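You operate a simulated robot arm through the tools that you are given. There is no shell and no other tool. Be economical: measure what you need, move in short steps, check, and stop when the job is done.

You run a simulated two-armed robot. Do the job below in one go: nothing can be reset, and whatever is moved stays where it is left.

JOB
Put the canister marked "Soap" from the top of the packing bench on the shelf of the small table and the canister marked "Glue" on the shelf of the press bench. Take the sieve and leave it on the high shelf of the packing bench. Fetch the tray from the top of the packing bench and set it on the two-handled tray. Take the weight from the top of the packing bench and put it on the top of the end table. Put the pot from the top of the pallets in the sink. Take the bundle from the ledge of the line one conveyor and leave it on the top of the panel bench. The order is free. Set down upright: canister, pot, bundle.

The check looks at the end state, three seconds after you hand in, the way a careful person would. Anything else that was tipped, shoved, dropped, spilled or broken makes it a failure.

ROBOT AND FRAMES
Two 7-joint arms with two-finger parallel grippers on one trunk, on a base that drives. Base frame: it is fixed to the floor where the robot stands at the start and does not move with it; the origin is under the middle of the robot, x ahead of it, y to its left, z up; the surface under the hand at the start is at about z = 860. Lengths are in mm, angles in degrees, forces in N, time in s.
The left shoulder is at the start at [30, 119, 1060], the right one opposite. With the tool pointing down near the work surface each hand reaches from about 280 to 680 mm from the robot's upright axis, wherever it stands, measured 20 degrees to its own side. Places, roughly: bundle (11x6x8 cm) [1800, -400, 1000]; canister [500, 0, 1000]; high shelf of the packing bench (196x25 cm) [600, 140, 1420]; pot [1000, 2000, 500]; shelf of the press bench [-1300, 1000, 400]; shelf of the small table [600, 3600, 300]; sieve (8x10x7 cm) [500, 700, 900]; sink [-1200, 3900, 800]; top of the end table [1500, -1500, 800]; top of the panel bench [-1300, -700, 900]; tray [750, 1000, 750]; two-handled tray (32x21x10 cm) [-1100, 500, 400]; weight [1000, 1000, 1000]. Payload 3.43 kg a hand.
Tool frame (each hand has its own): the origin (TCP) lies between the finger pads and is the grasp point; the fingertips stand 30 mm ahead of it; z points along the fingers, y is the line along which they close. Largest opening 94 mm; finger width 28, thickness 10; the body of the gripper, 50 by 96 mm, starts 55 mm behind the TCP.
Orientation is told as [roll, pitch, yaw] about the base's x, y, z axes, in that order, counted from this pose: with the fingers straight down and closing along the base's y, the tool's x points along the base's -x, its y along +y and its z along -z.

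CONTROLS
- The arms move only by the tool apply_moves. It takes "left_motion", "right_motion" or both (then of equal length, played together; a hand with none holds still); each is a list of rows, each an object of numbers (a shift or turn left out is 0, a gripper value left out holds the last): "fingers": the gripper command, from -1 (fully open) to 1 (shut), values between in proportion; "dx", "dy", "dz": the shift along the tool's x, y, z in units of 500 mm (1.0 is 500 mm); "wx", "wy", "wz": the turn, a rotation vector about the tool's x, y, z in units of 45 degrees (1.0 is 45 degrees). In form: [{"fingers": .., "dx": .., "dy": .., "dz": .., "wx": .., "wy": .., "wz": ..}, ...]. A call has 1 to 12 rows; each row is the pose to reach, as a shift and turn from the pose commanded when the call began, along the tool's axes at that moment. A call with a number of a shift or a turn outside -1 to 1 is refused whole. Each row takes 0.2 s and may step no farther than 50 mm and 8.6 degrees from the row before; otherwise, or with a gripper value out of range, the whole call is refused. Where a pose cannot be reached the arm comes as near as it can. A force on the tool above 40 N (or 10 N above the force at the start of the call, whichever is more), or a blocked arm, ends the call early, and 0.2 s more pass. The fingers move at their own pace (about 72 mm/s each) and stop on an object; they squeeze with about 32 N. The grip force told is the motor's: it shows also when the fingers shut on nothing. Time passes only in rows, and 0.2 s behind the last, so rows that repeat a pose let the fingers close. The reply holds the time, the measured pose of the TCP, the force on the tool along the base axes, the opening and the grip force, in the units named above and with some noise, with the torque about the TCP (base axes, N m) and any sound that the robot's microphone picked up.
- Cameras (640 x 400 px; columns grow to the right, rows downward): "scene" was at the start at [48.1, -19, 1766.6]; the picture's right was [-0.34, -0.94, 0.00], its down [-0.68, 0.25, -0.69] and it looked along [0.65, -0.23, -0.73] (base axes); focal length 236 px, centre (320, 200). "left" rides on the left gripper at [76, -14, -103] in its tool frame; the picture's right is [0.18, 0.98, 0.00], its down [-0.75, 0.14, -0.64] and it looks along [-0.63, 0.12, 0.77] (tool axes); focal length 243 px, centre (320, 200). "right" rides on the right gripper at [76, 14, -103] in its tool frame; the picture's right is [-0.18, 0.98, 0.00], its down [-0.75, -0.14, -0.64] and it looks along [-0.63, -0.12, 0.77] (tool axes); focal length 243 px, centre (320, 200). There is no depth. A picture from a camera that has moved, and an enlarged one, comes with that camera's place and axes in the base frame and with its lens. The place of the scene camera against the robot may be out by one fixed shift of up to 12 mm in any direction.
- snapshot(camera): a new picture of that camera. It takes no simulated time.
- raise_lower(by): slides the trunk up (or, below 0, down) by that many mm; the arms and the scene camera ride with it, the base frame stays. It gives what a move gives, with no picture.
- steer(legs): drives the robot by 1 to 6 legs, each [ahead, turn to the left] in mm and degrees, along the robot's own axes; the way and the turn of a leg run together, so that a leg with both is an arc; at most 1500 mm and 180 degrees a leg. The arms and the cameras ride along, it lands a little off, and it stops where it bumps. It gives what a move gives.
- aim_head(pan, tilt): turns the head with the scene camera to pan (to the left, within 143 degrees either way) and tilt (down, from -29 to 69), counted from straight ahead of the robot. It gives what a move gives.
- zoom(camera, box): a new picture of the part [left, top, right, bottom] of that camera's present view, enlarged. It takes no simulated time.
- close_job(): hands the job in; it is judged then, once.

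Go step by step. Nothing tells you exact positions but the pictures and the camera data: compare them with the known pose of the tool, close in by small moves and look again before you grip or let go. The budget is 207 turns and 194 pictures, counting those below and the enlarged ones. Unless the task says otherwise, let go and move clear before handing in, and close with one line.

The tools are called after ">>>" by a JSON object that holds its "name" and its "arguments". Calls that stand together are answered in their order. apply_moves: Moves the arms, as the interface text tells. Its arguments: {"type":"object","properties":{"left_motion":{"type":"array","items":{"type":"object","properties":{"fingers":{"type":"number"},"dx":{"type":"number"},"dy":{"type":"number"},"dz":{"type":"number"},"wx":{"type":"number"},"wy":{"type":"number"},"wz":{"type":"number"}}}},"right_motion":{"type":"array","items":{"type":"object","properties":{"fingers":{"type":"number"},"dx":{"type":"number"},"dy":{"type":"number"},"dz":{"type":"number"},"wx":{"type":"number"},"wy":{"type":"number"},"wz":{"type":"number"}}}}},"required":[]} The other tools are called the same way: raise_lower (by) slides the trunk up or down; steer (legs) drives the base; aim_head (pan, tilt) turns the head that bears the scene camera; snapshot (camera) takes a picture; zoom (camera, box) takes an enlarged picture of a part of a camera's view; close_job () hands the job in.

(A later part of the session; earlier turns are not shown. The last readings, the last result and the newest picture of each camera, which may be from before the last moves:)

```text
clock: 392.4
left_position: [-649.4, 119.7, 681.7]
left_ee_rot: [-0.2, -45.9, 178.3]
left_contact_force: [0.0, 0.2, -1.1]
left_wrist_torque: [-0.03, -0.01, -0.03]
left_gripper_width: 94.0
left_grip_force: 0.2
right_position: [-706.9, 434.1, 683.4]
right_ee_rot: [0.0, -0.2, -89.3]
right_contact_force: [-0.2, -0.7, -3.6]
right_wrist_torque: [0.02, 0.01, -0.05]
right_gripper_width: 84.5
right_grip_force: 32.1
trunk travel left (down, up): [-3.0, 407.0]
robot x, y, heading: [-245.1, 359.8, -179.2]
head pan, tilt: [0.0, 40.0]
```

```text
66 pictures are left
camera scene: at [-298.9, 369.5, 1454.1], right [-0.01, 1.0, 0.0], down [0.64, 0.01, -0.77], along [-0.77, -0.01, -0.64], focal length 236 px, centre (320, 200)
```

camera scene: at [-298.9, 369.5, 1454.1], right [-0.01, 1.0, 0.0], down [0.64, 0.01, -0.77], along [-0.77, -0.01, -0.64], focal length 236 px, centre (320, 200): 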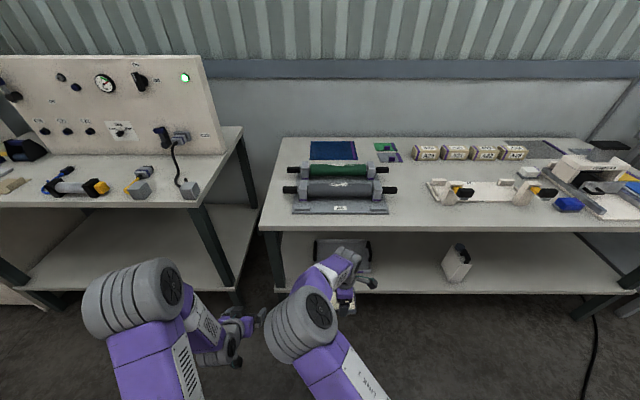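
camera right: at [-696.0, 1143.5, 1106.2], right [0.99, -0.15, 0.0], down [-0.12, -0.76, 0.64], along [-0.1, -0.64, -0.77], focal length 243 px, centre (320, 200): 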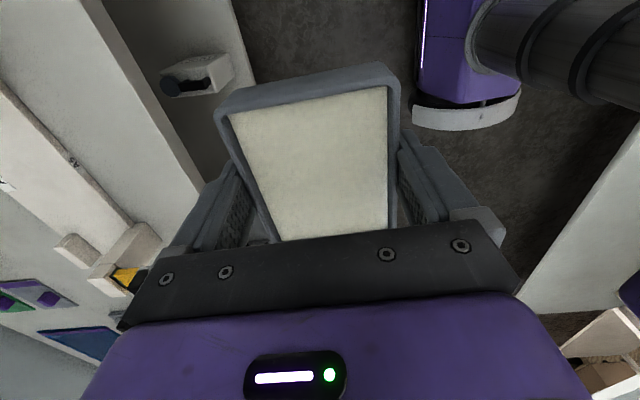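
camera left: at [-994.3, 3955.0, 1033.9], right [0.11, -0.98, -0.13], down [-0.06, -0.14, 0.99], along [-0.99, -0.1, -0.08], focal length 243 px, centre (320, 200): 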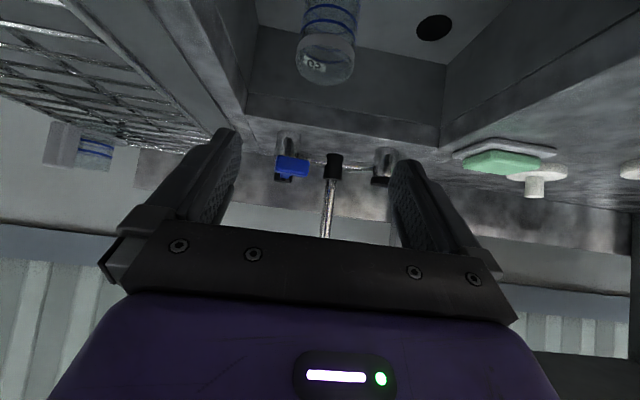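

Backing 60 mm, lowering the right arm to shelf-entry height and stretching it.

>>> {"name": "steer", "arguments": {"legs": [[-70, 0]]}}

>>> {"name": "apply_moves", "arguments": {"right_motion": [{"dx": 0.02, "dz": 0.085}, {"dx": 0.04, "dz": 0.17}, {"dx": 0.06, "dz": 0.255}, {"dx": 0.072, "dz": 0.34}, {"dx": 0.072, "dz": 0.42}, {"dx": 0.072, "dz": 0.42, "dy": -0.08}, {"dx": 0.072, "dz": 0.42, "dy": -0.16}, {"dx": 0.072, "dz": 0.42, "dy": -0.23}, {"dx": 0.072, "dz": 0.42, "dy": -0.28}]}}

>>> {"name": "snapshot", "arguments": {"camera": "scene"}}

>>> {"name": "snapshot", "arguments": {"camera": "right"}}

```text
clock: 393.4
left_position: [-578.2, 120.8, 682.5]
left_ee_rot: [-0.1, -45.8, 178.2]
left_contact_force: [0.7, 0.4, 0.2]
left_wrist_torque: [0.04, -0.02, 0.03]
left_gripper_width: 93.8
left_grip_force: 0.0
right_position: [-636.3, 433.9, 682.5]
right_ee_rot: [0.0, -0.1, -89.2]
right_contact_force: [-0.6, -0.1, -2.6]
right_wrist_torque: [0.02, 0.04, -0.01]
right_gripper_width: 84.8
right_grip_force: 31.9
trunk travel left (down, up): [-3.0, 407.0]
robot x, y, heading: [-176.5, 362.6, -179.5]
head pan, tilt: [0.0, 40.0]
```

```text
clock: 395.4
left_position: [-578.9, 120.9, 681.0]
left_ee_rot: [-0.1, -46.0, 178.4]
left_contact_force: [0.3, 0.5, -0.3]
left_wrist_torque: [0.0, 0.0, -0.02]
left_gripper_width: 93.9
left_grip_force: 0.0
right_position: [-777.5, 468.0, 473.0]
right_ee_rot: [0.1, -0.1, -89.4]
right_contact_force: [-0.5, -0.5, -3.5]
right_wrist_torque: [0.03, -0.01, 0.02]
right_gripper_width: 84.7
right_grip_force: 31.9
trunk travel left (down, up): [-3.0, 407.0]
robot x, y, heading: [-175.7, 364.4, -179.2]
head pan, tilt: [0.0, 40.0]
```

```text
65 pictures are left
camera scene: at [-228.4, 370.4, 1454.1], right [-0.01, 1.0, 0.0], down [0.64, 0.01, -0.77], along [-0.77, -0.01, -0.64], focal length 236 px, centre (320, 200)
```

scene: 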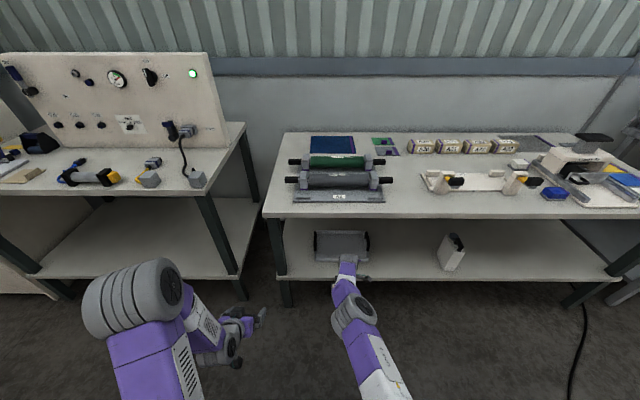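

```text
64 pictures are left
camera right: at [-764.8, 543.8, 574.2], right [0.98, -0.17, 0.0], down [-0.14, -0.75, 0.64], along [-0.11, -0.63, -0.77], focal length 243 px, centre (320, 200)
```

right: 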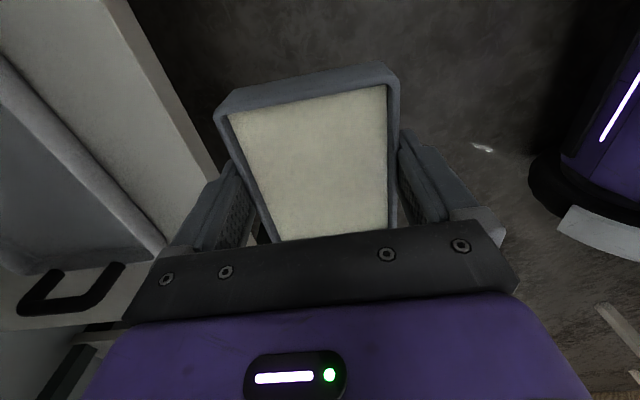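

Lined up; two-handled tray centre ≈[-1105,487]. First moving the left hand up and aside so it clears the bench leg, then driving in.

>>> {"name": "apply_moves", "arguments": {"left_motion": [{"dx": -0.055, "dz": -0.053, "dy": 0.03}, {"dx": -0.11, "dz": -0.106, "dy": 0.06}, {"dx": -0.165, "dz": -0.16, "dy": 0.1}, {"dx": -0.22, "dz": -0.212, "dy": 0.14}, {"dx": -0.26, "dz": -0.26, "dy": 0.18}, {"dx": -0.29, "dz": -0.29, "dy": 0.22}], "right_motion": [{"dx": 0.01}, {"dx": 0.02}, {"dx": 0.03}, {"dx": 0.04}, {"dx": 0.042}, {"dx": 0.042}]}}

>>> {"name": "steer", "arguments": {"legs": [[180, 0]]}}

>>> {"name": "snapshot", "arguments": {"camera": "scene"}}

>>> {"name": "snapshot", "arguments": {"camera": "right"}}

```text
clock: 396.9
left_position: [-579.7, 11.9, 887.5]
left_ee_rot: [-0.1, -45.8, 178.4]
left_contact_force: [-0.6, 0.0, -0.2]
left_wrist_torque: [0.0, -0.04, 0.01]
left_gripper_width: 94.0
left_grip_force: 0.1
right_position: [-779.3, 491.1, 472.9]
right_ee_rot: [0.0, -0.3, -89.5]
right_contact_force: [0.2, 0.9, -3.1]
right_wrist_torque: [0.03, -0.01, -0.02]
right_gripper_width: 84.7
right_grip_force: 32.1
trunk travel left (down, up): [-3.0, 407.0]
robot x, y, heading: [-171.5, 362.4, -179.4]
head pan, tilt: [0.0, 40.0]
```

```text
clock: 398.4
left_position: [-758.3, 10.8, 886.8]
left_ee_rot: [-0.1, -46.0, 178.3]
left_contact_force: [-0.2, 0.1, 0.4]
left_wrist_torque: [0.02, -0.01, 0.0]
left_gripper_width: 93.9
left_grip_force: 0.1
right_position: [-959.4, 486.7, 473.6]
right_ee_rot: [0.0, -0.1, -89.5]
right_contact_force: [-0.6, 0.5, -4.4]
right_wrist_torque: [0.05, -0.02, -0.04]
right_gripper_width: 84.5
right_grip_force: 32.3
trunk travel left (down, up): [-3.0, 407.0]
robot x, y, heading: [-356.5, 360.4, -179.2]
head pan, tilt: [0.0, 40.0]
```

```text
63 pictures are left
camera scene: at [-407.8, 368.6, 1454.1], right [-0.01, 1.0, 0.0], down [0.64, 0.01, -0.77], along [-0.77, -0.01, -0.64], focal length 236 px, centre (320, 200)
```

scene: 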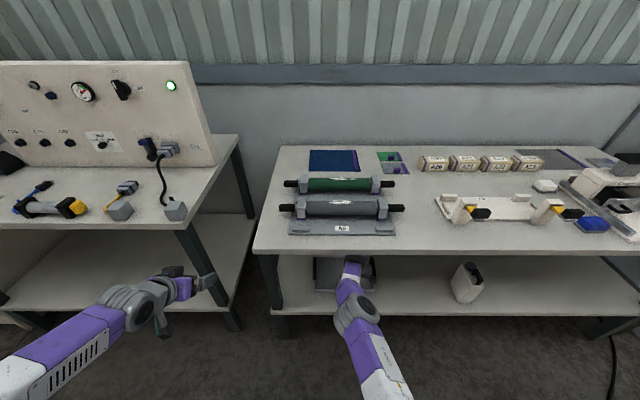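

```text
62 pictures are left
camera right: at [-944.3, 564.2, 574.4], right [0.98, -0.17, 0.0], down [-0.13, -0.75, 0.64], along [-0.11, -0.63, -0.77], focal length 243 px, centre (320, 200)
```

right: 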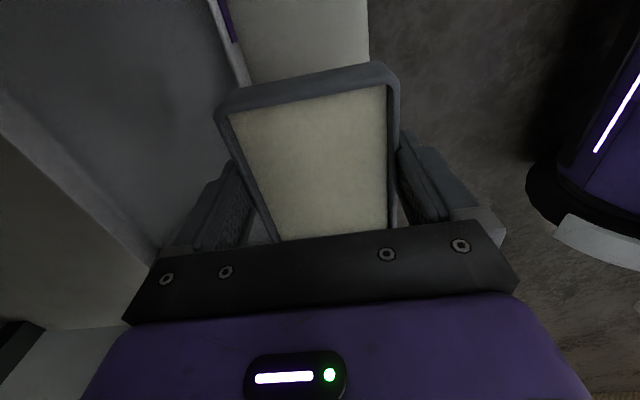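

>>> {"name": "steer", "arguments": {"legs": [[137, 0]]}}

>>> {"name": "snapshot", "arguments": {"camera": "right"}}

>>> {"name": "snapshot", "arguments": {"camera": "scene"}}

```text
clock: 399.7
left_position: [-876.6, 9.6, 887.7]
left_ee_rot: [-0.1, -45.9, 178.4]
left_contact_force: [-0.5, 0.4, 0.1]
left_wrist_torque: [0.0, 0.01, 0.0]
left_gripper_width: 94.1
left_grip_force: 0.1
right_position: [-1043.9, 488.1, 435.5]
right_ee_rot: [4.2, 0.6, -89.1]
right_contact_force: [-1.0, -0.1, -3.1]
right_wrist_torque: [0.01, 0.02, -0.01]
right_gripper_width: 84.7
right_grip_force: 31.5
trunk travel left (down, up): [-3.0, 407.0]
robot x, y, heading: [-474.4, 358.1, -179.7]
head pan, tilt: [0.0, 40.0]
stopped in leg 1: the robot was blocked; the commanded pose is now the measured one
```

```text
61 pictures are left
camera right: at [-1038.2, 562.8, 538.3], right [0.98, -0.17, 0.07], down [-0.18, -0.76, 0.62], along [-0.05, -0.63, -0.78], focal length 243 px, centre (320, 200)
```

right: 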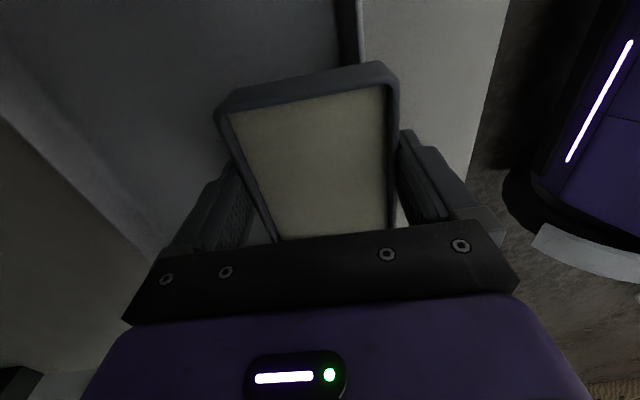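

```text
60 pictures are left
camera scene: at [-525.2, 368.3, 1454.6], right [0.0, 1.0, 0.0], down [0.64, 0.0, -0.77], along [-0.77, 0.0, -0.64], focal length 236 px, centre (320, 200)
```

scene: 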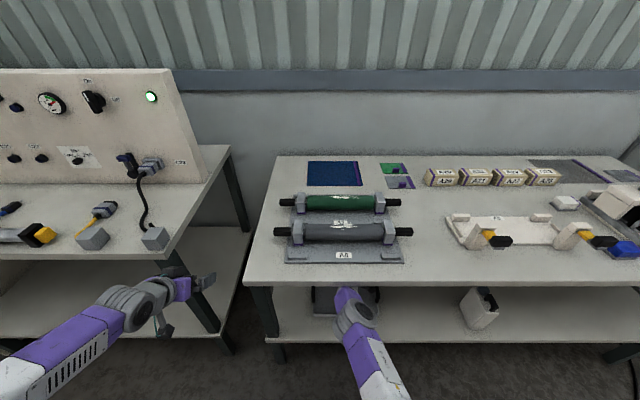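

The elbow touched the tabletop edge. The two-handled tray's rim is only ≈z 368, so I can enter lower. Backing out, re-levelling and lowering ~50 mm.

>>> {"name": "steer", "arguments": {"legs": [[-200, 0]]}}

>>> {"name": "apply_moves", "arguments": {"right_motion": [{"wx": -0.05, "dy": -0.03, "dz": 0.01}, {"wx": -0.093, "wy": -0.013, "dy": -0.06, "dz": 0.02}, {"wx": -0.093, "wy": -0.013, "dy": -0.07, "dz": 0.03}, {"wx": -0.093, "wy": -0.013, "dy": -0.07, "dz": 0.03}]}}

>>> {"name": "snapshot", "arguments": {"camera": "right"}}

>>> {"name": "zoom", "arguments": {"camera": "scene", "box": [240, 160, 480, 360]}}

```text
clock: 401.3
left_position: [-676.0, 11.0, 886.3]
left_ee_rot: [-0.2, -45.9, 178.1]
left_contact_force: [0.2, -0.8, 0.0]
left_wrist_torque: [-0.02, -0.04, 0.02]
left_gripper_width: 94.2
left_grip_force: 0.1
right_position: [-845.6, 487.9, 437.2]
right_ee_rot: [4.0, 0.5, -89.1]
right_contact_force: [-0.2, -0.3, -1.9]
right_wrist_torque: [0.0, -0.01, 0.01]
right_gripper_width: 84.8
right_grip_force: 32.5
trunk travel left (down, up): [-3.0, 407.0]
robot x, y, heading: [-273.5, 360.3, -179.7]
head pan, tilt: [0.0, 40.0]
```

```text
clock: 402.3
left_position: [-677.4, 11.6, 887.4]
left_ee_rot: [-0.2, -46.0, 178.2]
left_contact_force: [-0.3, 0.8, 0.0]
left_wrist_torque: [0.0, -0.01, -0.03]
left_gripper_width: 93.9
left_grip_force: 0.1
right_position: [-842.3, 487.2, 431.7]
right_ee_rot: [8.1, 0.0, -89.2]
right_contact_force: [0.2, 0.3, -3.0]
right_wrist_torque: [0.02, 0.05, 0.01]
right_gripper_width: 84.7
right_grip_force: 32.2
right hand out of reach, approached as far as the arm can: row 1, 2, 3, 4
trunk travel left (down, up): [-3.0, 407.0]
robot x, y, heading: [-273.0, 357.1, -179.9]
head pan, tilt: [0.0, 40.0]
```

```text
59 pictures are left
camera right: at [-843.2, 564.9, 533.4], right [0.98, -0.17, 0.14], down [-0.22, -0.76, 0.62], along [0.0, -0.63, -0.77], focal length 243 px, centre (320, 200)
```

right: 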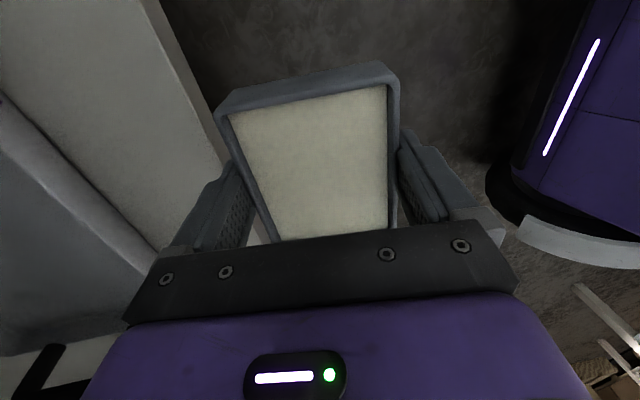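

```text
2.00 times, centred on (360, 260) of scene
camera zoom: at [-324.9, 368.9, 1454.1], right [0.0, 1.0, 0.0], down [0.64, 0.0, -0.77], along [-0.77, 0.0, -0.64], focal length 472 px, centre (240, 80)
```

zoom: 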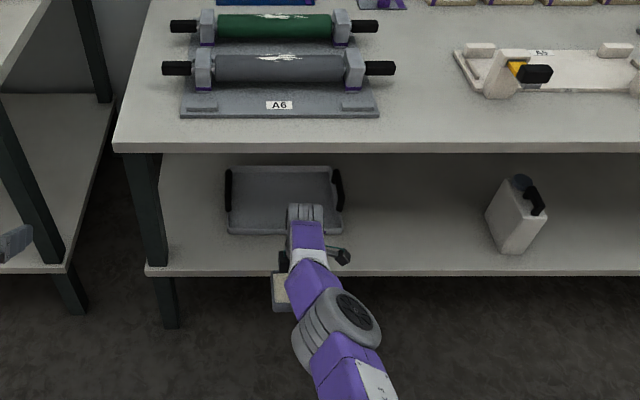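

>>> {"name": "apply_moves", "arguments": {"right_motion": [{"wx": 0.09}, {"wx": 0.18, "dz": 0.01}, {"wx": 0.18, "dz": 0.02, "dy": -0.02}, {"wx": 0.18, "dz": 0.025, "dy": -0.04}]}}

>>> {"name": "zoom", "arguments": {"camera": "scene", "box": [240, 160, 480, 360]}}

```text
clock: 403.3
left_position: [-676.8, 10.6, 887.3]
left_ee_rot: [-0.2, -45.9, 178.2]
left_contact_force: [-0.2, -0.6, -0.6]
left_wrist_torque: [0.0, -0.01, -0.01]
left_gripper_width: 94.1
left_grip_force: 0.1
right_position: [-860.4, 487.8, 418.4]
right_ee_rot: [0.0, -0.1, -89.1]
right_contact_force: [-0.1, 0.8, -3.5]
right_wrist_torque: [0.07, 0.01, -0.01]
right_gripper_width: 84.8
right_grip_force: 32.1
trunk travel left (down, up): [-3.0, 407.0]
robot x, y, heading: [-270.9, 361.3, -179.9]
head pan, tilt: [0.0, 40.0]
```

```text
2.00 times, centred on (360, 260) of scene
camera zoom: at [-325.1, 369.1, 1454.1], right [0.0, 1.0, 0.0], down [0.64, 0.0, -0.77], along [-0.77, 0.0, -0.64], focal length 472 px, centre (240, 80)
```

zoom: 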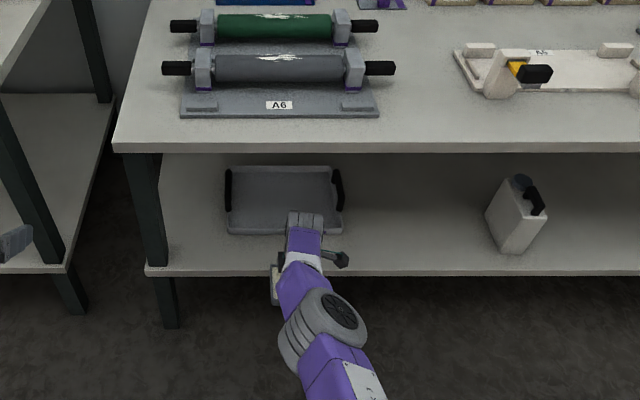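

The elbow can't fit with a vertical hand that deep. I'll set the tray on the empty front of the same shelf (y≈815), turned, and regrasp it with a forward-tilted hand. Backing out and rotating the wrist.

>>> {"name": "steer", "arguments": {"legs": [[-110, 0]]}}

>>> {"name": "apply_moves", "arguments": {"right_motion": [{"wz": 0.17, "dy": 0.03}, {"wz": 0.34, "dy": 0.06}, {"wz": 0.51, "dy": 0.09}, {"wz": 0.68, "dy": 0.12}, {"wz": 0.85, "dy": 0.12}, {"wz": 1.0, "dy": 0.12}]}}

>>> {"name": "apply_moves", "arguments": {"right_motion": [{"wz": 0.17}, {"wz": 0.34}, {"wz": 0.51}, {"wz": 0.68}, {"wz": 0.85}, {"wz": 1.0}]}}

>>> {"name": "steer", "arguments": {"legs": [[0, -90], [325, 0], [0, 90]]}}

>>> {"name": "snapshot", "arguments": {"camera": "scene"}}

>>> {"name": "snapshot", "arguments": {"camera": "right"}}

```text
clock: 404.5
left_position: [-565.3, 10.6, 887.5]
left_ee_rot: [-0.2, -46.0, 178.3]
left_contact_force: [0.7, 0.5, 0.0]
left_wrist_torque: [0.01, -0.01, 0.01]
left_gripper_width: 93.6
left_grip_force: 0.0
right_position: [-750.4, 487.3, 417.4]
right_ee_rot: [-0.1, -0.1, -89.2]
right_contact_force: [0.7, 0.1, -3.9]
right_wrist_torque: [0.03, 0.0, 0.0]
right_gripper_width: 84.3
right_grip_force: 31.6
trunk travel left (down, up): [-3.0, 407.0]
robot x, y, heading: [-164.0, 360.9, -179.8]
head pan, tilt: [0.0, 40.0]
```

```text
clock: 405.9
left_position: [-567.1, 11.4, 886.9]
left_ee_rot: [-0.3, -46.0, 178.3]
left_contact_force: [-1.0, -0.1, 0.8]
left_wrist_torque: [0.01, -0.02, -0.01]
left_gripper_width: 93.9
left_grip_force: 0.1
right_position: [-689.6, 487.6, 418.0]
right_ee_rot: [0.0, -0.1, -134.2]
right_contact_force: [-0.5, 0.6, -4.0]
right_wrist_torque: [0.02, -0.02, 0.01]
right_gripper_width: 84.7
right_grip_force: 32.6
trunk travel left (down, up): [-3.0, 407.0]
robot x, y, heading: [-162.4, 359.2, -179.7]
head pan, tilt: [0.0, 40.0]
```

```text
clock: 407.3
left_position: [-566.6, 11.4, 887.3]
left_ee_rot: [-0.2, -45.9, 178.3]
left_contact_force: [0.8, 0.0, 0.6]
left_wrist_torque: [-0.01, 0.02, 0.0]
left_gripper_width: 94.0
left_grip_force: 0.1
right_position: [-690.9, 487.5, 416.2]
right_ee_rot: [0.1, 0.0, -179.3]
right_contact_force: [-0.1, -0.6, -3.2]
right_wrist_torque: [0.01, -0.02, -0.02]
right_gripper_width: 84.5
right_grip_force: 32.2
trunk travel left (down, up): [-3.0, 407.0]
robot x, y, heading: [-161.7, 363.2, -179.9]
head pan, tilt: [0.0, 40.0]
```

```text
clock: 417.1
left_position: [-570.4, 338.2, 886.9]
left_ee_rot: [-0.2, -45.9, 178.2]
left_contact_force: [0.1, 0.0, 0.0]
left_wrist_torque: [0.01, 0.0, 0.0]
left_gripper_width: 94.1
left_grip_force: 0.1
right_position: [-690.0, 815.9, 416.7]
right_ee_rot: [0.1, 0.0, -179.3]
right_contact_force: [-0.1, -0.9, -3.2]
right_wrist_torque: [-0.03, 0.0, 0.0]
right_gripper_width: 84.4
right_grip_force: 32.3
trunk travel left (down, up): [-3.0, 407.0]
robot x, y, heading: [-162.6, 688.8, 180.0]
head pan, tilt: [0.0, 40.0]
```

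```text
56 pictures are left
camera scene: at [-216.8, 695.1, 1454.1], right [0.0, 1.0, 0.0], down [0.64, 0.0, -0.77], along [-0.77, 0.0, -0.64], focal length 236 px, centre (320, 200)
```

scene: 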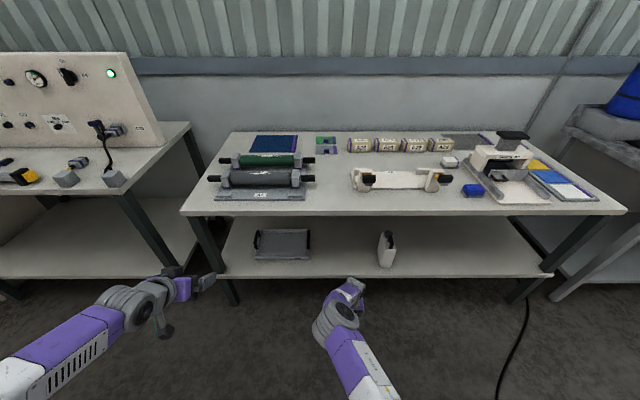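

```text
55 pictures are left
camera right: at [-615.0, 802.9, 517.9], right [-0.17, -0.98, 0.0], down [-0.75, 0.13, 0.64], along [-0.63, 0.11, -0.77], focal length 243 px, centre (320, 200)
```

right: 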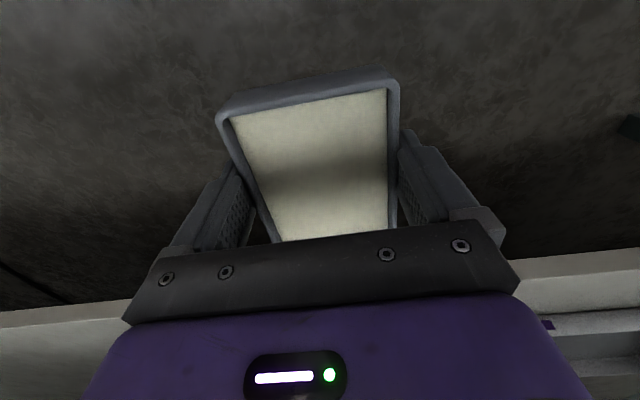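

>>> {"name": "apply_moves", "arguments": {"right_motion": [{"dx": -0.05}, {"dx": -0.1}, {"dx": -0.136}, {"dx": -0.136}]}}

>>> {"name": "steer", "arguments": {"legs": [[205, 0]]}}

>>> {"name": "zoom", "arguments": {"camera": "scene", "box": [220, 170, 460, 320]}}

```text
clock: 418.1
left_position: [-570.6, 338.4, 886.7]
left_ee_rot: [-0.2, -45.8, 178.1]
left_contact_force: [-0.4, 0.6, 0.2]
left_wrist_torque: [-0.02, 0.02, -0.01]
left_gripper_width: 93.9
left_grip_force: 0.0
right_position: [-750.0, 816.5, 416.2]
right_ee_rot: [0.1, -0.1, -179.4]
right_contact_force: [0.1, 0.5, -3.1]
right_wrist_torque: [-0.01, -0.01, 0.0]
right_gripper_width: 84.6
right_grip_force: 32.0
right hand out of reach, approached as far as the arm can: row 3, 4
trunk travel left (down, up): [-3.0, 407.0]
robot x, y, heading: [-165.0, 687.7, 179.9]
head pan, tilt: [0.0, 40.0]
```

```text
clock: 419.7
left_position: [-772.5, 335.6, 887.5]
left_ee_rot: [-0.2, -45.9, 178.4]
left_contact_force: [0.1, -0.5, 0.1]
left_wrist_torque: [0.0, 0.01, 0.02]
left_gripper_width: 94.0
left_grip_force: 0.0
right_position: [-954.5, 811.7, 416.2]
right_ee_rot: [0.0, 0.0, -179.0]
right_contact_force: [0.2, -0.1, -3.6]
right_wrist_torque: [0.0, 0.0, 0.0]
right_gripper_width: 84.4
right_grip_force: 31.6
trunk travel left (down, up): [-3.0, 407.0]
robot x, y, heading: [-370.2, 688.2, -179.6]
head pan, tilt: [0.0, 40.0]
```

```text
2.67 times, centred on (340, 245) of scene
camera zoom: at [-421.7, 694.3, 1454.1], right [-0.01, 1.0, 0.0], down [0.64, 0.0, -0.77], along [-0.77, 0.0, -0.64], focal length 630 px, centre (267, 80)
```

zoom: 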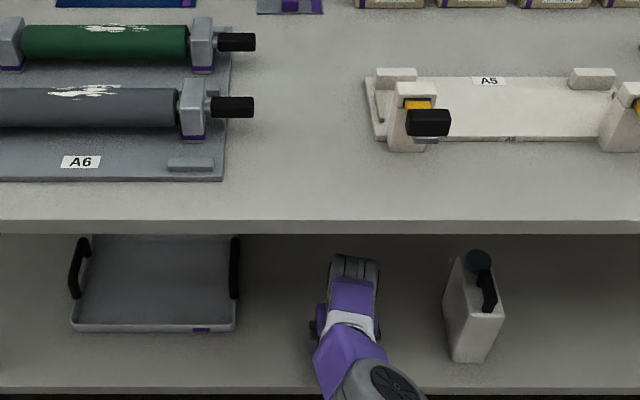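

>>> {"name": "steer", "arguments": {"legs": [[18, 0]]}}

>>> {"name": "apply_moves", "arguments": {"right_motion": [{"dz": 0.03}, {"dz": 0.042}, {"dz": 0.05}, {"dz": 0.058}, {"dz": 0.066}, {"dz": 0.074}, {"dz": 0.08}]}}

```text
clock: 420.5
left_position: [-790.5, 336.6, 886.8]
left_ee_rot: [-0.1, -45.9, 178.3]
left_contact_force: [0.3, 0.0, 0.1]
left_wrist_torque: [0.01, -0.01, 0.0]
left_gripper_width: 93.9
left_grip_force: 0.0
right_position: [-972.9, 811.9, 416.9]
right_ee_rot: [0.0, 0.0, -179.1]
right_contact_force: [0.1, -0.7, -3.5]
right_wrist_torque: [-0.03, -0.04, 0.01]
right_gripper_width: 84.6
right_grip_force: 32.1
trunk travel left (down, up): [-3.0, 407.0]
robot x, y, heading: [-387.6, 689.4, -179.6]
head pan, tilt: [0.0, 40.0]
```

```text
clock: 421.8
left_position: [-788.8, 335.0, 887.6]
left_ee_rot: [-0.3, -45.9, 178.5]
left_contact_force: [-0.3, 0.4, -0.7]
left_wrist_torque: [0.0, 0.01, -0.02]
left_gripper_width: 94.1
left_grip_force: 0.0
right_position: [-975.0, 813.4, 397.9]
right_ee_rot: [0.0, -1.1, -178.9]
right_contact_force: [0.2, 1.0, 16.3]
right_wrist_torque: [-0.15, -0.86, 0.06]
right_gripper_width: 84.9
right_grip_force: 32.6
right hand out of reach, approached as far as the arm can: row 1, 2, 3, 4, 5, 6
trunk travel left (down, up): [-3.0, 407.0]
robot x, y, heading: [-388.8, 684.5, -179.7]
head pan, tilt: [0.0, 40.0]
stopped in row 6 (right hand): the force on the tool passed its limit at 46 N (the readings are from after the stop); the commanded pose is now the measured one
```

>>> {"name": "snapshot", "arguments": {"camera": "right"}}

```text
53 pictures are left
camera right: at [-895.2, 801.0, 496.7], right [-0.16, -0.99, 0.0], down [-0.74, 0.13, 0.66], along [-0.65, 0.11, -0.75], focal length 243 px, centre (320, 200)
```

right: 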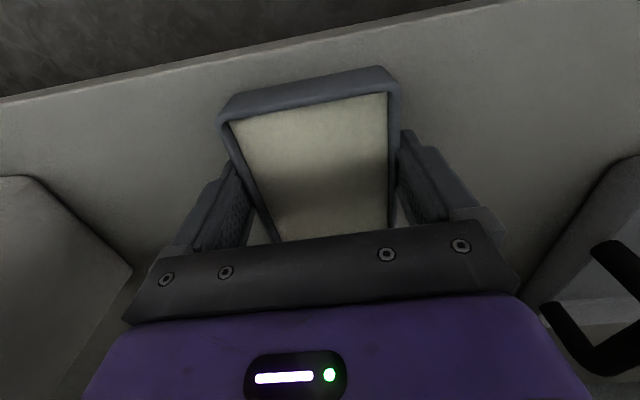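

>>> {"name": "apply_moves", "arguments": {"right_motion": [{"dz": -0.004, "wy": 0.024}, {"dz": 0.004, "wy": 0.024}, {"dz": 0.012, "wy": 0.024}, {"dz": 0.018, "wy": 0.024}, {"dz": 0.024, "wy": 0.024}]}}

>>> {"name": "snapshot", "arguments": {"camera": "right"}}

```text
clock: 422.9
left_position: [-789.9, 335.2, 887.4]
left_ee_rot: [-0.3, -46.1, 178.5]
left_contact_force: [0.2, 0.5, 0.0]
left_wrist_torque: [0.03, 0.0, 0.04]
left_gripper_width: 93.7
left_grip_force: 0.0
right_position: [-967.7, 818.7, 397.5]
right_ee_rot: [0.0, -0.5, -178.7]
right_contact_force: [0.8, 1.4, 14.3]
right_wrist_torque: [-0.14, -0.79, 0.04]
right_gripper_width: 84.6
right_grip_force: 32.3
right hand out of reach, approached as far as the arm can: row 3, 4, 5
trunk travel left (down, up): [-3.0, 407.0]
robot x, y, heading: [-388.0, 685.7, -179.8]
head pan, tilt: [0.0, 40.0]
stopped in row 5 (right hand): the force on the tool passed its limit at 48 N (the readings are from after the stop); the commanded pose is now the measured one
```

```text
52 pictures are left
camera right: at [-890.9, 806.6, 497.1], right [-0.16, -0.99, 0.0], down [-0.75, 0.13, 0.65], along [-0.64, 0.1, -0.76], focal length 243 px, centre (320, 200)
```

right: 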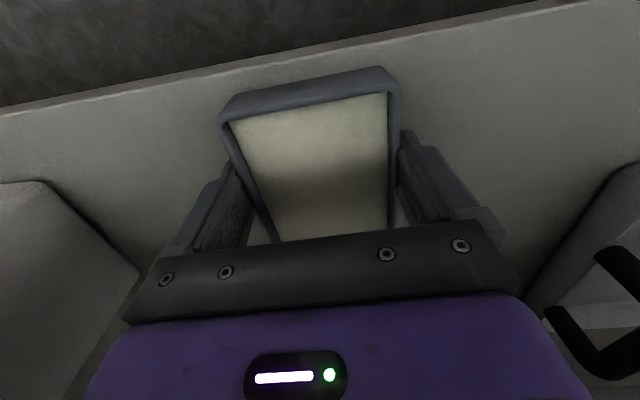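

Contact is at the tray's near end, likely on the shelf's front edge/lip. Raising, moving 28 mm deeper, and lowering again.

>>> {"name": "apply_moves", "arguments": {"right_motion": [{"dz": -0.03}, {"dz": -0.04}]}}

>>> {"name": "steer", "arguments": {"legs": [[30, 0]]}}

>>> {"name": "apply_moves", "arguments": {"right_motion": [{"dz": 0.03}, {"dz": 0.042}, {"dz": 0.05}, {"dz": 0.058}, {"dz": 0.066}, {"dz": 0.074}]}}

>>> {"name": "snapshot", "arguments": {"camera": "right"}}

```text
clock: 423.6
left_position: [-790.3, 334.9, 887.1]
left_ee_rot: [-0.3, -45.8, 178.5]
left_contact_force: [0.4, 0.2, -0.5]
left_wrist_torque: [0.02, 0.03, 0.0]
left_gripper_width: 94.1
left_grip_force: 0.0
right_position: [-966.7, 819.5, 414.2]
right_ee_rot: [0.2, -0.3, -178.8]
right_contact_force: [-0.3, -0.6, -2.7]
right_wrist_torque: [0.0, -0.05, 0.0]
right_gripper_width: 84.6
right_grip_force: 32.4
trunk travel left (down, up): [-3.0, 407.0]
robot x, y, heading: [-390.8, 686.2, -179.7]
head pan, tilt: [0.0, 40.0]
```

```text
clock: 424.4
left_position: [-821.5, 335.1, 886.9]
left_ee_rot: [-0.2, -45.9, 178.6]
left_contact_force: [-0.6, -0.4, 0.7]
left_wrist_torque: [-0.03, -0.02, 0.01]
left_gripper_width: 93.9
left_grip_force: 0.0
right_position: [-997.6, 819.4, 414.2]
right_ee_rot: [0.2, -0.2, -178.7]
right_contact_force: [0.5, 0.0, -2.5]
right_wrist_torque: [-0.01, -0.06, 0.0]
right_gripper_width: 84.8
right_grip_force: 32.0
trunk travel left (down, up): [-3.0, 407.0]
robot x, y, heading: [-417.8, 684.3, -179.6]
head pan, tilt: [0.0, 40.0]
```

```text
clock: 425.2
left_position: [-819.9, 335.8, 887.3]
left_ee_rot: [-0.3, -46.0, 178.7]
left_contact_force: [-0.6, 0.0, -0.4]
left_wrist_torque: [-0.03, 0.01, 0.0]
left_gripper_width: 94.2
left_grip_force: 0.0
right_position: [-1000.5, 818.1, 397.3]
right_ee_rot: [0.1, -0.6, -178.7]
right_contact_force: [0.7, 0.7, 16.1]
right_wrist_torque: [-0.3, -0.93, 0.1]
right_gripper_width: 84.9
right_grip_force: 32.0
trunk travel left (down, up): [-3.0, 407.0]
robot x, y, heading: [-414.1, 688.5, -179.6]
head pan, tilt: [0.0, 40.0]
stopped in row 3 (right hand): the force on the tool passed its limit at 45 N (the readings are from after the stop); the commanded pose is now the measured one
```

```text
51 pictures are left
camera right: at [-923.1, 805.8, 497.0], right [-0.16, -0.99, 0.0], down [-0.75, 0.13, 0.65], along [-0.64, 0.1, -0.76], focal length 243 px, centre (320, 200)
```

right: 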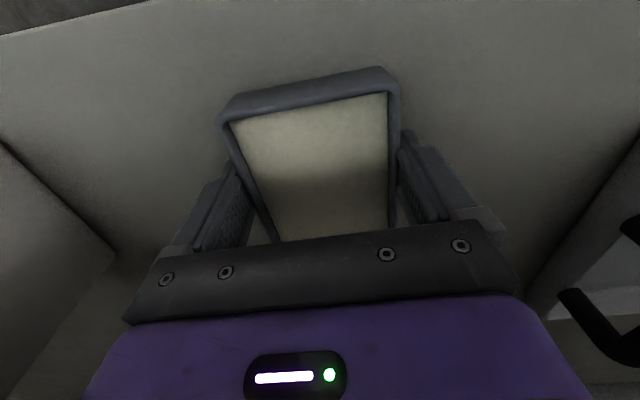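

Tray is resting on the shelf (it had slid a little in the grip). Releasing it here and rising for the regrasp.

>>> {"name": "apply_moves", "arguments": {"right_motion": [{"wy": 0.014, "dz": -0.004}, {"wy": 0.014, "dz": -0.004, "fingers": -1}, {"wy": 0.014, "dz": -0.004}, {"wy": 0.014, "dz": -0.004}, {"wy": 0.014, "dz": -0.07}, {"wy": 0.014, "dz": -0.13}]}}

>>> {"name": "steer", "arguments": {"legs": [[-260, 0]]}}

>>> {"name": "snapshot", "arguments": {"camera": "scene"}}

```text
clock: 426.6
left_position: [-819.2, 334.4, 886.9]
left_ee_rot: [-0.3, -46.0, 178.5]
left_contact_force: [-0.4, 0.1, 0.1]
left_wrist_torque: [-0.03, 0.01, 0.03]
left_gripper_width: 94.2
left_grip_force: 0.0
right_position: [-997.5, 819.1, 459.8]
right_ee_rot: [0.1, 0.0, -178.6]
right_contact_force: [-0.9, -0.4, 0.1]
right_wrist_torque: [0.02, 0.04, -0.02]
right_gripper_width: 93.9
right_grip_force: 0.0
trunk travel left (down, up): [-3.0, 407.0]
robot x, y, heading: [-418.1, 686.9, -179.8]
head pan, tilt: [0.0, 40.0]
```

```text
clock: 428.5
left_position: [-562.2, 339.4, 887.2]
left_ee_rot: [-0.2, -45.9, 178.0]
left_contact_force: [0.1, 0.3, -0.4]
left_wrist_torque: [-0.01, 0.02, -0.01]
left_gripper_width: 94.0
left_grip_force: 0.1
right_position: [-736.9, 823.9, 460.6]
right_ee_rot: [0.2, 0.1, -179.1]
right_contact_force: [-0.3, -0.8, 0.2]
right_wrist_torque: [0.02, 0.01, 0.01]
right_gripper_width: 94.3
right_grip_force: 0.1
trunk travel left (down, up): [-3.0, 407.0]
robot x, y, heading: [-156.8, 684.5, 180.0]
head pan, tilt: [0.0, 40.0]
```

```text
50 pictures are left
camera scene: at [-207.4, 694.6, 1454.2], right [0.0, 1.0, 0.0], down [0.64, 0.0, -0.77], along [-0.77, 0.0, -0.64], focal length 236 px, centre (320, 200)
```

scene: 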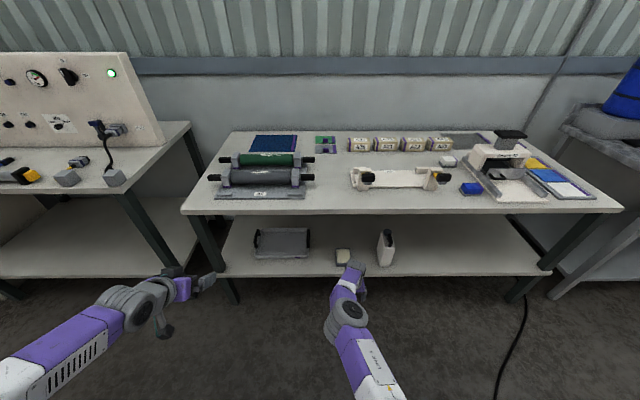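

Tray sits flat on the shelf. Pitching the right hand to 45° forward for the regrasp.

>>> {"name": "apply_moves", "arguments": {"right_motion": [{"wy": -0.17, "dx": -0.02}, {"wy": -0.34, "dx": -0.04}, {"wy": -0.51, "dx": -0.06}, {"wy": -0.68, "dx": -0.08}, {"wy": -0.85, "dx": -0.1}, {"wy": -1.0, "dx": -0.12}]}}

>>> {"name": "snapshot", "arguments": {"camera": "right"}}

```text
clock: 429.9
left_position: [-562.2, 339.2, 888.0]
left_ee_rot: [-0.2, -45.8, 178.1]
left_contact_force: [-0.2, -0.2, 1.0]
left_wrist_torque: [0.05, -0.04, 0.0]
left_gripper_width: 93.9
left_grip_force: 0.0
right_position: [-796.0, 824.6, 459.2]
right_ee_rot: [0.2, -45.0, -179.3]
right_contact_force: [-0.6, 0.5, -0.1]
right_wrist_torque: [-0.01, -0.01, 0.0]
right_gripper_width: 93.9
right_grip_force: 0.0
trunk travel left (down, up): [-3.0, 407.0]
robot x, y, heading: [-156.2, 686.1, 179.8]
head pan, tilt: [0.0, 40.0]
```

```text
49 pictures are left
camera right: at [-669.5, 812.2, 477.4], right [-0.12, -0.98, 0.13], down [-0.08, 0.14, 0.99], along [-0.99, 0.1, -0.1], focal length 243 px, centre (320, 200)
```

right: 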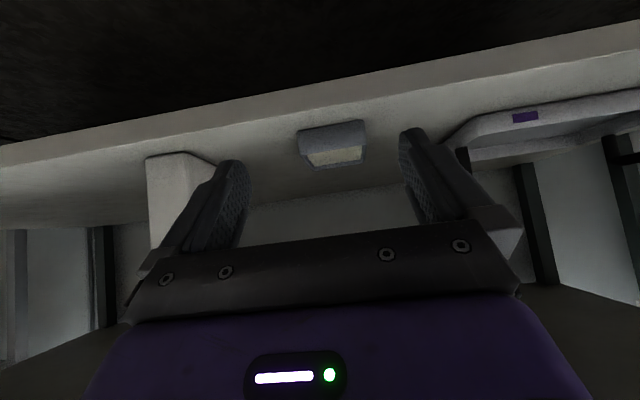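

>>> {"name": "steer", "arguments": {"legs": [[126, 0]]}}

>>> {"name": "apply_moves", "arguments": {"right_motion": [{"dy": 0.014, "dz": 0.04}, {"dy": 0.014, "dz": 0.09}]}}

>>> {"name": "snapshot", "arguments": {"camera": "right"}}

```text
clock: 431.1
left_position: [-690.3, 338.6, 887.8]
left_ee_rot: [-0.2, -45.9, 178.0]
left_contact_force: [0.4, 1.2, -0.2]
left_wrist_torque: [0.0, -0.02, -0.02]
left_gripper_width: 94.0
left_grip_force: 0.0
right_position: [-923.9, 825.8, 460.3]
right_ee_rot: [0.1, -44.7, -179.4]
right_contact_force: [-1.1, -0.2, -0.5]
right_wrist_torque: [-0.01, 0.03, -0.01]
right_gripper_width: 94.1
right_grip_force: 0.1
trunk travel left (down, up): [-3.0, 407.0]
robot x, y, heading: [-283.9, 689.9, 179.8]
head pan, tilt: [0.0, 40.0]
```

```text
clock: 431.7
left_position: [-689.9, 339.5, 887.0]
left_ee_rot: [-0.3, -45.8, 177.9]
left_contact_force: [-0.8, -0.5, 0.2]
left_wrist_torque: [0.0, 0.02, 0.03]
left_gripper_width: 94.0
left_grip_force: 0.1
right_position: [-955.3, 818.1, 427.5]
right_ee_rot: [0.2, -44.7, -179.5]
right_contact_force: [0.5, -0.6, 0.3]
right_wrist_torque: [0.01, -0.05, 0.01]
right_gripper_width: 94.1
right_grip_force: 0.0
trunk travel left (down, up): [-3.0, 407.0]
robot x, y, heading: [-279.7, 686.2, 179.8]
head pan, tilt: [0.0, 40.0]
```

```text
48 pictures are left
camera right: at [-829.4, 805.3, 445.5], right [-0.12, -0.98, 0.13], down [-0.08, 0.14, 0.99], along [-0.99, 0.1, -0.1], focal length 243 px, centre (320, 200)
```

right: 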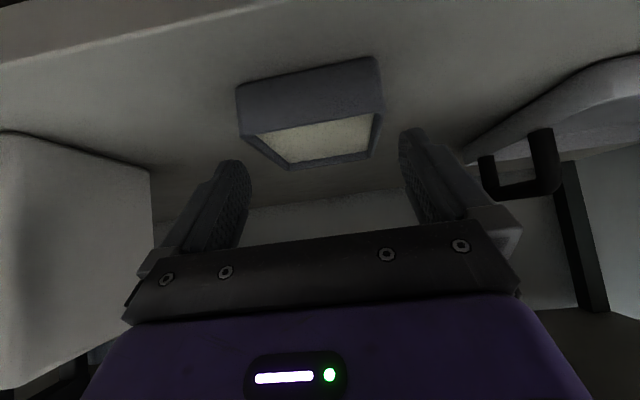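

>>> {"name": "apply_moves", "arguments": {"right_motion": [{"dz": 0.05, "dy": -0.004}, {"dz": 0.1, "dx": 0.004, "dy": -0.004}, {"dz": 0.1, "dx": 0.004, "dy": -0.004, "fingers": 1}, {"dz": 0.1, "dx": 0.004, "dy": -0.004}, {"dz": 0.1, "dx": 0.004, "dy": -0.004}, {"dz": 0.1, "dx": 0.004, "dy": -0.004}]}}

>>> {"name": "snapshot", "arguments": {"camera": "right"}}

```text
clock: 433.1
left_position: [-686.7, 339.8, 889.2]
left_ee_rot: [-0.3, -46.1, 178.2]
left_contact_force: [-0.2, -0.3, -1.0]
left_wrist_torque: [-0.02, -0.01, -0.02]
left_gripper_width: 94.0
left_grip_force: 0.2
right_position: [-982.8, 821.1, 407.7]
right_ee_rot: [0.5, -46.1, -179.2]
right_contact_force: [-1.1, -14.9, 33.8]
right_wrist_torque: [-0.61, 0.37, 0.12]
right_gripper_width: 84.6
right_grip_force: 31.5
right hand out of reach, approached as far as the arm can: row 2, 3, 4, 5, 6
trunk travel left (down, up): [-3.0, 407.0]
robot x, y, heading: [-285.9, 687.0, 179.8]
head pan, tilt: [0.0, 40.0]
```

```text
47 pictures are left
camera right: at [-855.6, 808.6, 423.2], right [-0.11, -0.98, 0.14], down [-0.06, 0.15, 0.99], along [-0.99, 0.1, -0.08], focal length 243 px, centre (320, 200)
```

right: 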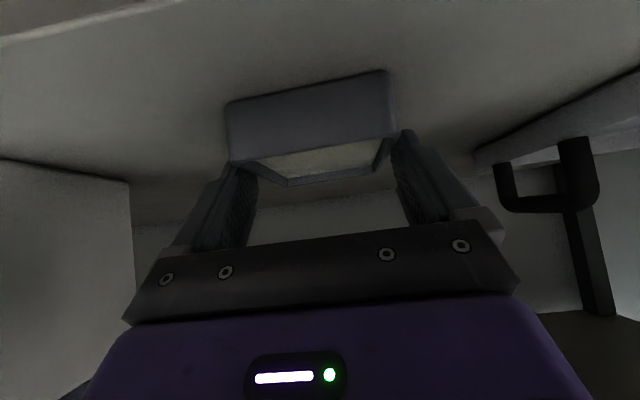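

>>> {"name": "apply_moves", "arguments": {"right_motion": [{"fingers": -1, "dz": -0.01}, {"fingers": -1, "dz": -0.02}, {"fingers": -1, "dz": -0.03}]}}

>>> {"name": "zoom", "arguments": {"camera": "right", "box": [180, 50, 460, 225]}}

>>> {"name": "zoom", "arguments": {"camera": "scene", "box": [200, 180, 520, 400]}}

```text
clock: 433.9
left_position: [-690.1, 340.0, 887.2]
left_ee_rot: [-0.3, -46.0, 178.0]
left_contact_force: [-1.0, -0.3, -0.1]
left_wrist_torque: [0.0, -0.01, 0.01]
left_gripper_width: 94.0
left_grip_force: 0.0
right_position: [-967.7, 824.8, 409.4]
right_ee_rot: [0.1, -44.9, -179.4]
right_contact_force: [-0.1, -0.1, -1.3]
right_wrist_torque: [-0.02, 0.01, 0.0]
right_gripper_width: 93.6
right_grip_force: 0.2
trunk travel left (down, up): [-3.0, 407.0]
robot x, y, heading: [-280.4, 688.5, 179.9]
head pan, tilt: [0.0, 40.0]
```

```text
2.29 times, centred on (320, 138) of right
camera zoom: at [-840.4, 812.2, 426.7], right [-0.12, -0.98, 0.13], down [-0.08, 0.14, 0.99], along [-0.99, 0.11, -0.1], focal length 555 px, centre (320, 343)
```

zoom: 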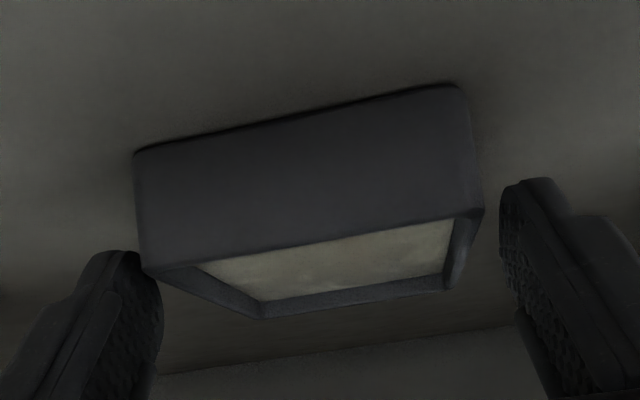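

```text
1.82 times, centred on (360, 290) of scene
camera zoom: at [-335.5, 695.1, 1454.1], right [0.0, 1.0, 0.0], down [0.64, 0.0, -0.77], along [-0.77, 0.0, -0.64], focal length 430 px, centre (247, 36)
```

zoom: 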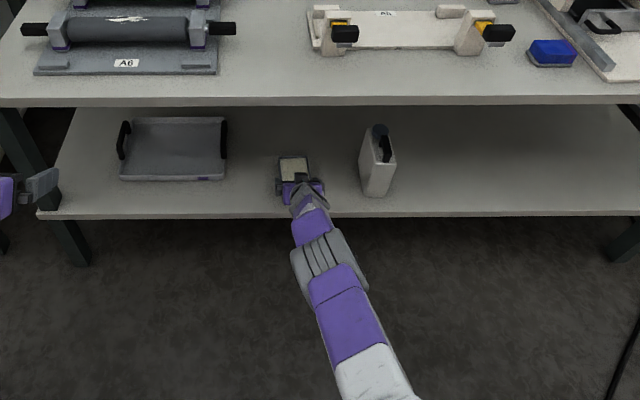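

Re-measured: tray centre ≈[-1025,826], rim z≈388. My arm ran out of reach, so I'll drive 50 mm closer (fingers straddling), then lower and close.

>>> {"name": "steer", "arguments": {"legs": [[50, 0]]}}

>>> {"name": "apply_moves", "arguments": {"right_motion": [{"dx": 0.02, "dz": 0.02}, {"dx": 0.042, "dz": 0.042}, {"dx": 0.042, "dz": 0.042}]}}

>>> {"name": "zoom", "arguments": {"camera": "right", "box": [180, 50, 460, 225]}}

```text
clock: 434.9
left_position: [-739.2, 339.7, 886.4]
left_ee_rot: [-0.3, -45.8, 178.1]
left_contact_force: [-0.1, -0.5, 0.2]
left_wrist_torque: [0.01, -0.04, 0.0]
left_gripper_width: 94.0
left_grip_force: 0.1
right_position: [-1016.9, 824.1, 409.5]
right_ee_rot: [0.3, -44.8, -179.4]
right_contact_force: [-0.2, -0.6, -0.7]
right_wrist_torque: [0.02, 0.0, 0.01]
right_gripper_width: 94.0
right_grip_force: 0.0
trunk travel left (down, up): [-3.0, 407.0]
robot x, y, heading: [-333.0, 686.5, 179.6]
head pan, tilt: [0.0, 40.0]
```

```text
clock: 435.4
left_position: [-737.2, 338.9, 888.5]
left_ee_rot: [-0.4, -46.1, 178.0]
left_contact_force: [0.0, 0.2, 0.4]
left_wrist_torque: [0.0, -0.03, -0.01]
left_gripper_width: 94.1
left_grip_force: 0.1
right_position: [-1017.8, 822.5, 391.9]
right_ee_rot: [0.0, -45.0, -178.9]
right_contact_force: [28.1, 0.9, 27.0]
right_wrist_torque: [-0.48, -0.62, 0.52]
right_gripper_width: 93.2
right_grip_force: 0.1
trunk travel left (down, up): [-3.0, 407.0]
robot x, y, heading: [-328.5, 689.9, 179.7]
head pan, tilt: [0.0, 40.0]
stopped in row 2 (right hand): the force on the tool passed its limit at 136 N (the readings are from after the stop); the commanded pose is now the measured one
```

```text
2.29 times, centred on (320, 138) of right
camera zoom: at [-890.9, 811.2, 408.1], right [-0.11, -0.99, 0.13], down [-0.08, 0.14, 0.99], along [-0.99, 0.1, -0.1], focal length 555 px, centre (320, 343)
```

zoom: 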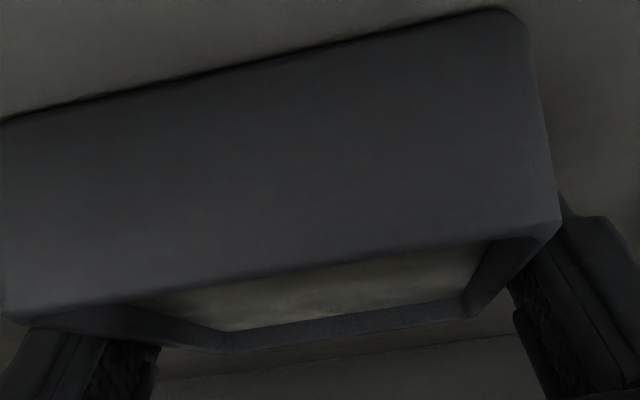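

A fingertip met the +y rim (only ±4 mm of room). Rising 20 mm and re-centring.

>>> {"name": "apply_moves", "arguments": {"right_motion": [{"dx": -0.03, "dz": -0.03, "dy": -0.007}, {"dx": -0.03, "dz": -0.03, "dy": -0.007}]}}

>>> {"name": "zoom", "arguments": {"camera": "right", "box": [160, 60, 480, 260]}}

```text
clock: 436.0
left_position: [-740.4, 340.7, 887.7]
left_ee_rot: [-0.3, -45.8, 178.1]
left_contact_force: [-0.7, -0.6, 0.1]
left_wrist_torque: [0.0, -0.01, -0.03]
left_gripper_width: 93.9
left_grip_force: 0.0
right_position: [-1017.8, 826.3, 409.3]
right_ee_rot: [0.1, -44.8, -179.0]
right_contact_force: [0.3, -0.4, -0.4]
right_wrist_torque: [-0.01, 0.01, 0.01]
right_gripper_width: 93.6
right_grip_force: 0.1
trunk travel left (down, up): [-3.0, 407.0]
robot x, y, heading: [-329.0, 687.3, 179.9]
head pan, tilt: [0.0, 40.0]
```

```text
2.00 times, centred on (320, 160) of right
camera zoom: at [-891.5, 814.9, 427.1], right [-0.11, -0.98, 0.13], down [-0.08, 0.14, 0.99], along [-0.99, 0.1, -0.1], focal length 485 px, centre (320, 280)
```

zoom: 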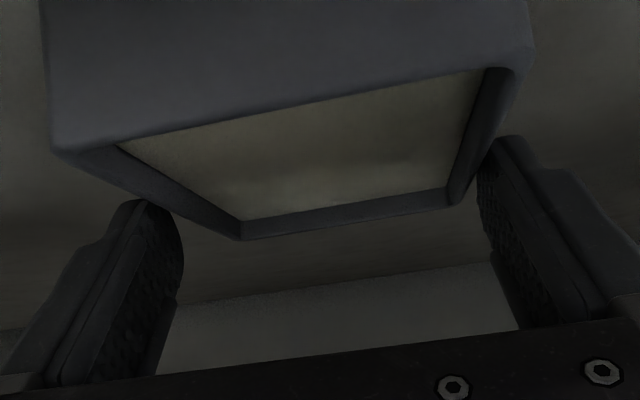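

Analysis shows that contact was just the fingertips' lower corners touching the shelf at TCP z≈392. So: lower to z≈397, align yaw, and close.

>>> {"name": "apply_moves", "arguments": {"right_motion": [{"dx": 0.0, "dz": 0.0, "dy": 0.002, "wx": -0.025, "wz": -0.025}, {"dx": 0.017, "dz": 0.017, "dy": 0.002, "wx": -0.025, "wz": -0.025}, {"dx": 0.017, "dz": 0.017, "dy": 0.002, "wx": -0.025, "wz": -0.025, "fingers": 1}, {"dx": 0.017, "dz": 0.017, "dy": 0.002, "wx": -0.025, "wz": -0.025}, {"dx": 0.017, "dz": 0.017, "dy": 0.002, "wx": -0.025, "wz": -0.025}, {"dx": 0.017, "dz": 0.017, "dy": 0.002, "wx": -0.025, "wz": -0.025}]}}

>>> {"name": "apply_moves", "arguments": {"right_motion": [{"dx": -0.03, "dz": -0.03}, {"dx": -0.07, "dz": -0.07}, {"dx": -0.07, "dz": -0.07}]}}

>>> {"name": "snapshot", "arguments": {"camera": "right"}}

```text
clock: 437.4
left_position: [-740.6, 340.4, 886.9]
left_ee_rot: [-0.3, -46.0, 178.0]
left_contact_force: [0.7, -0.5, 0.0]
left_wrist_torque: [0.0, -0.01, -0.01]
left_gripper_width: 93.9
left_grip_force: 0.1
right_position: [-1018.3, 826.3, 398.1]
right_ee_rot: [0.1, -44.8, -177.6]
right_contact_force: [-1.3, -0.9, 0.6]
right_wrist_torque: [-0.19, 0.09, -0.02]
right_gripper_width: 88.9
right_grip_force: 31.7
trunk travel left (down, up): [-3.0, 407.0]
robot x, y, heading: [-333.0, 691.8, 179.8]
head pan, tilt: [0.0, 40.0]
```

```text
clock: 438.2
left_position: [-738.9, 340.7, 887.5]
left_ee_rot: [-0.3, -45.9, 178.0]
left_contact_force: [-1.0, 0.6, -0.4]
left_wrist_torque: [0.0, -0.02, -0.01]
left_gripper_width: 94.1
left_grip_force: 0.2
right_position: [-1018.8, 825.5, 446.0]
right_ee_rot: [0.1, -44.8, -177.4]
right_contact_force: [-0.4, 0.8, -3.4]
right_wrist_torque: [0.04, 0.01, 0.01]
right_gripper_width: 88.8
right_grip_force: 31.7
trunk travel left (down, up): [-3.0, 407.0]
robot x, y, heading: [-331.8, 685.3, 179.9]
head pan, tilt: [0.0, 40.0]
```

```text
42 pictures are left
camera right: at [-891.0, 817.0, 463.3], right [-0.09, -0.99, 0.13], down [-0.09, 0.14, 0.99], along [-0.99, 0.07, -0.1], focal length 243 px, centre (320, 200)
```

right: 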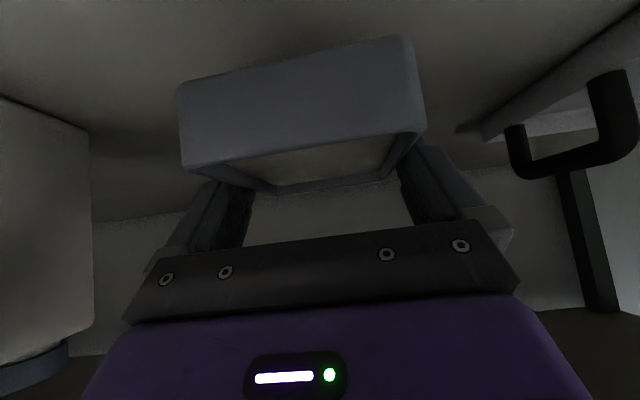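

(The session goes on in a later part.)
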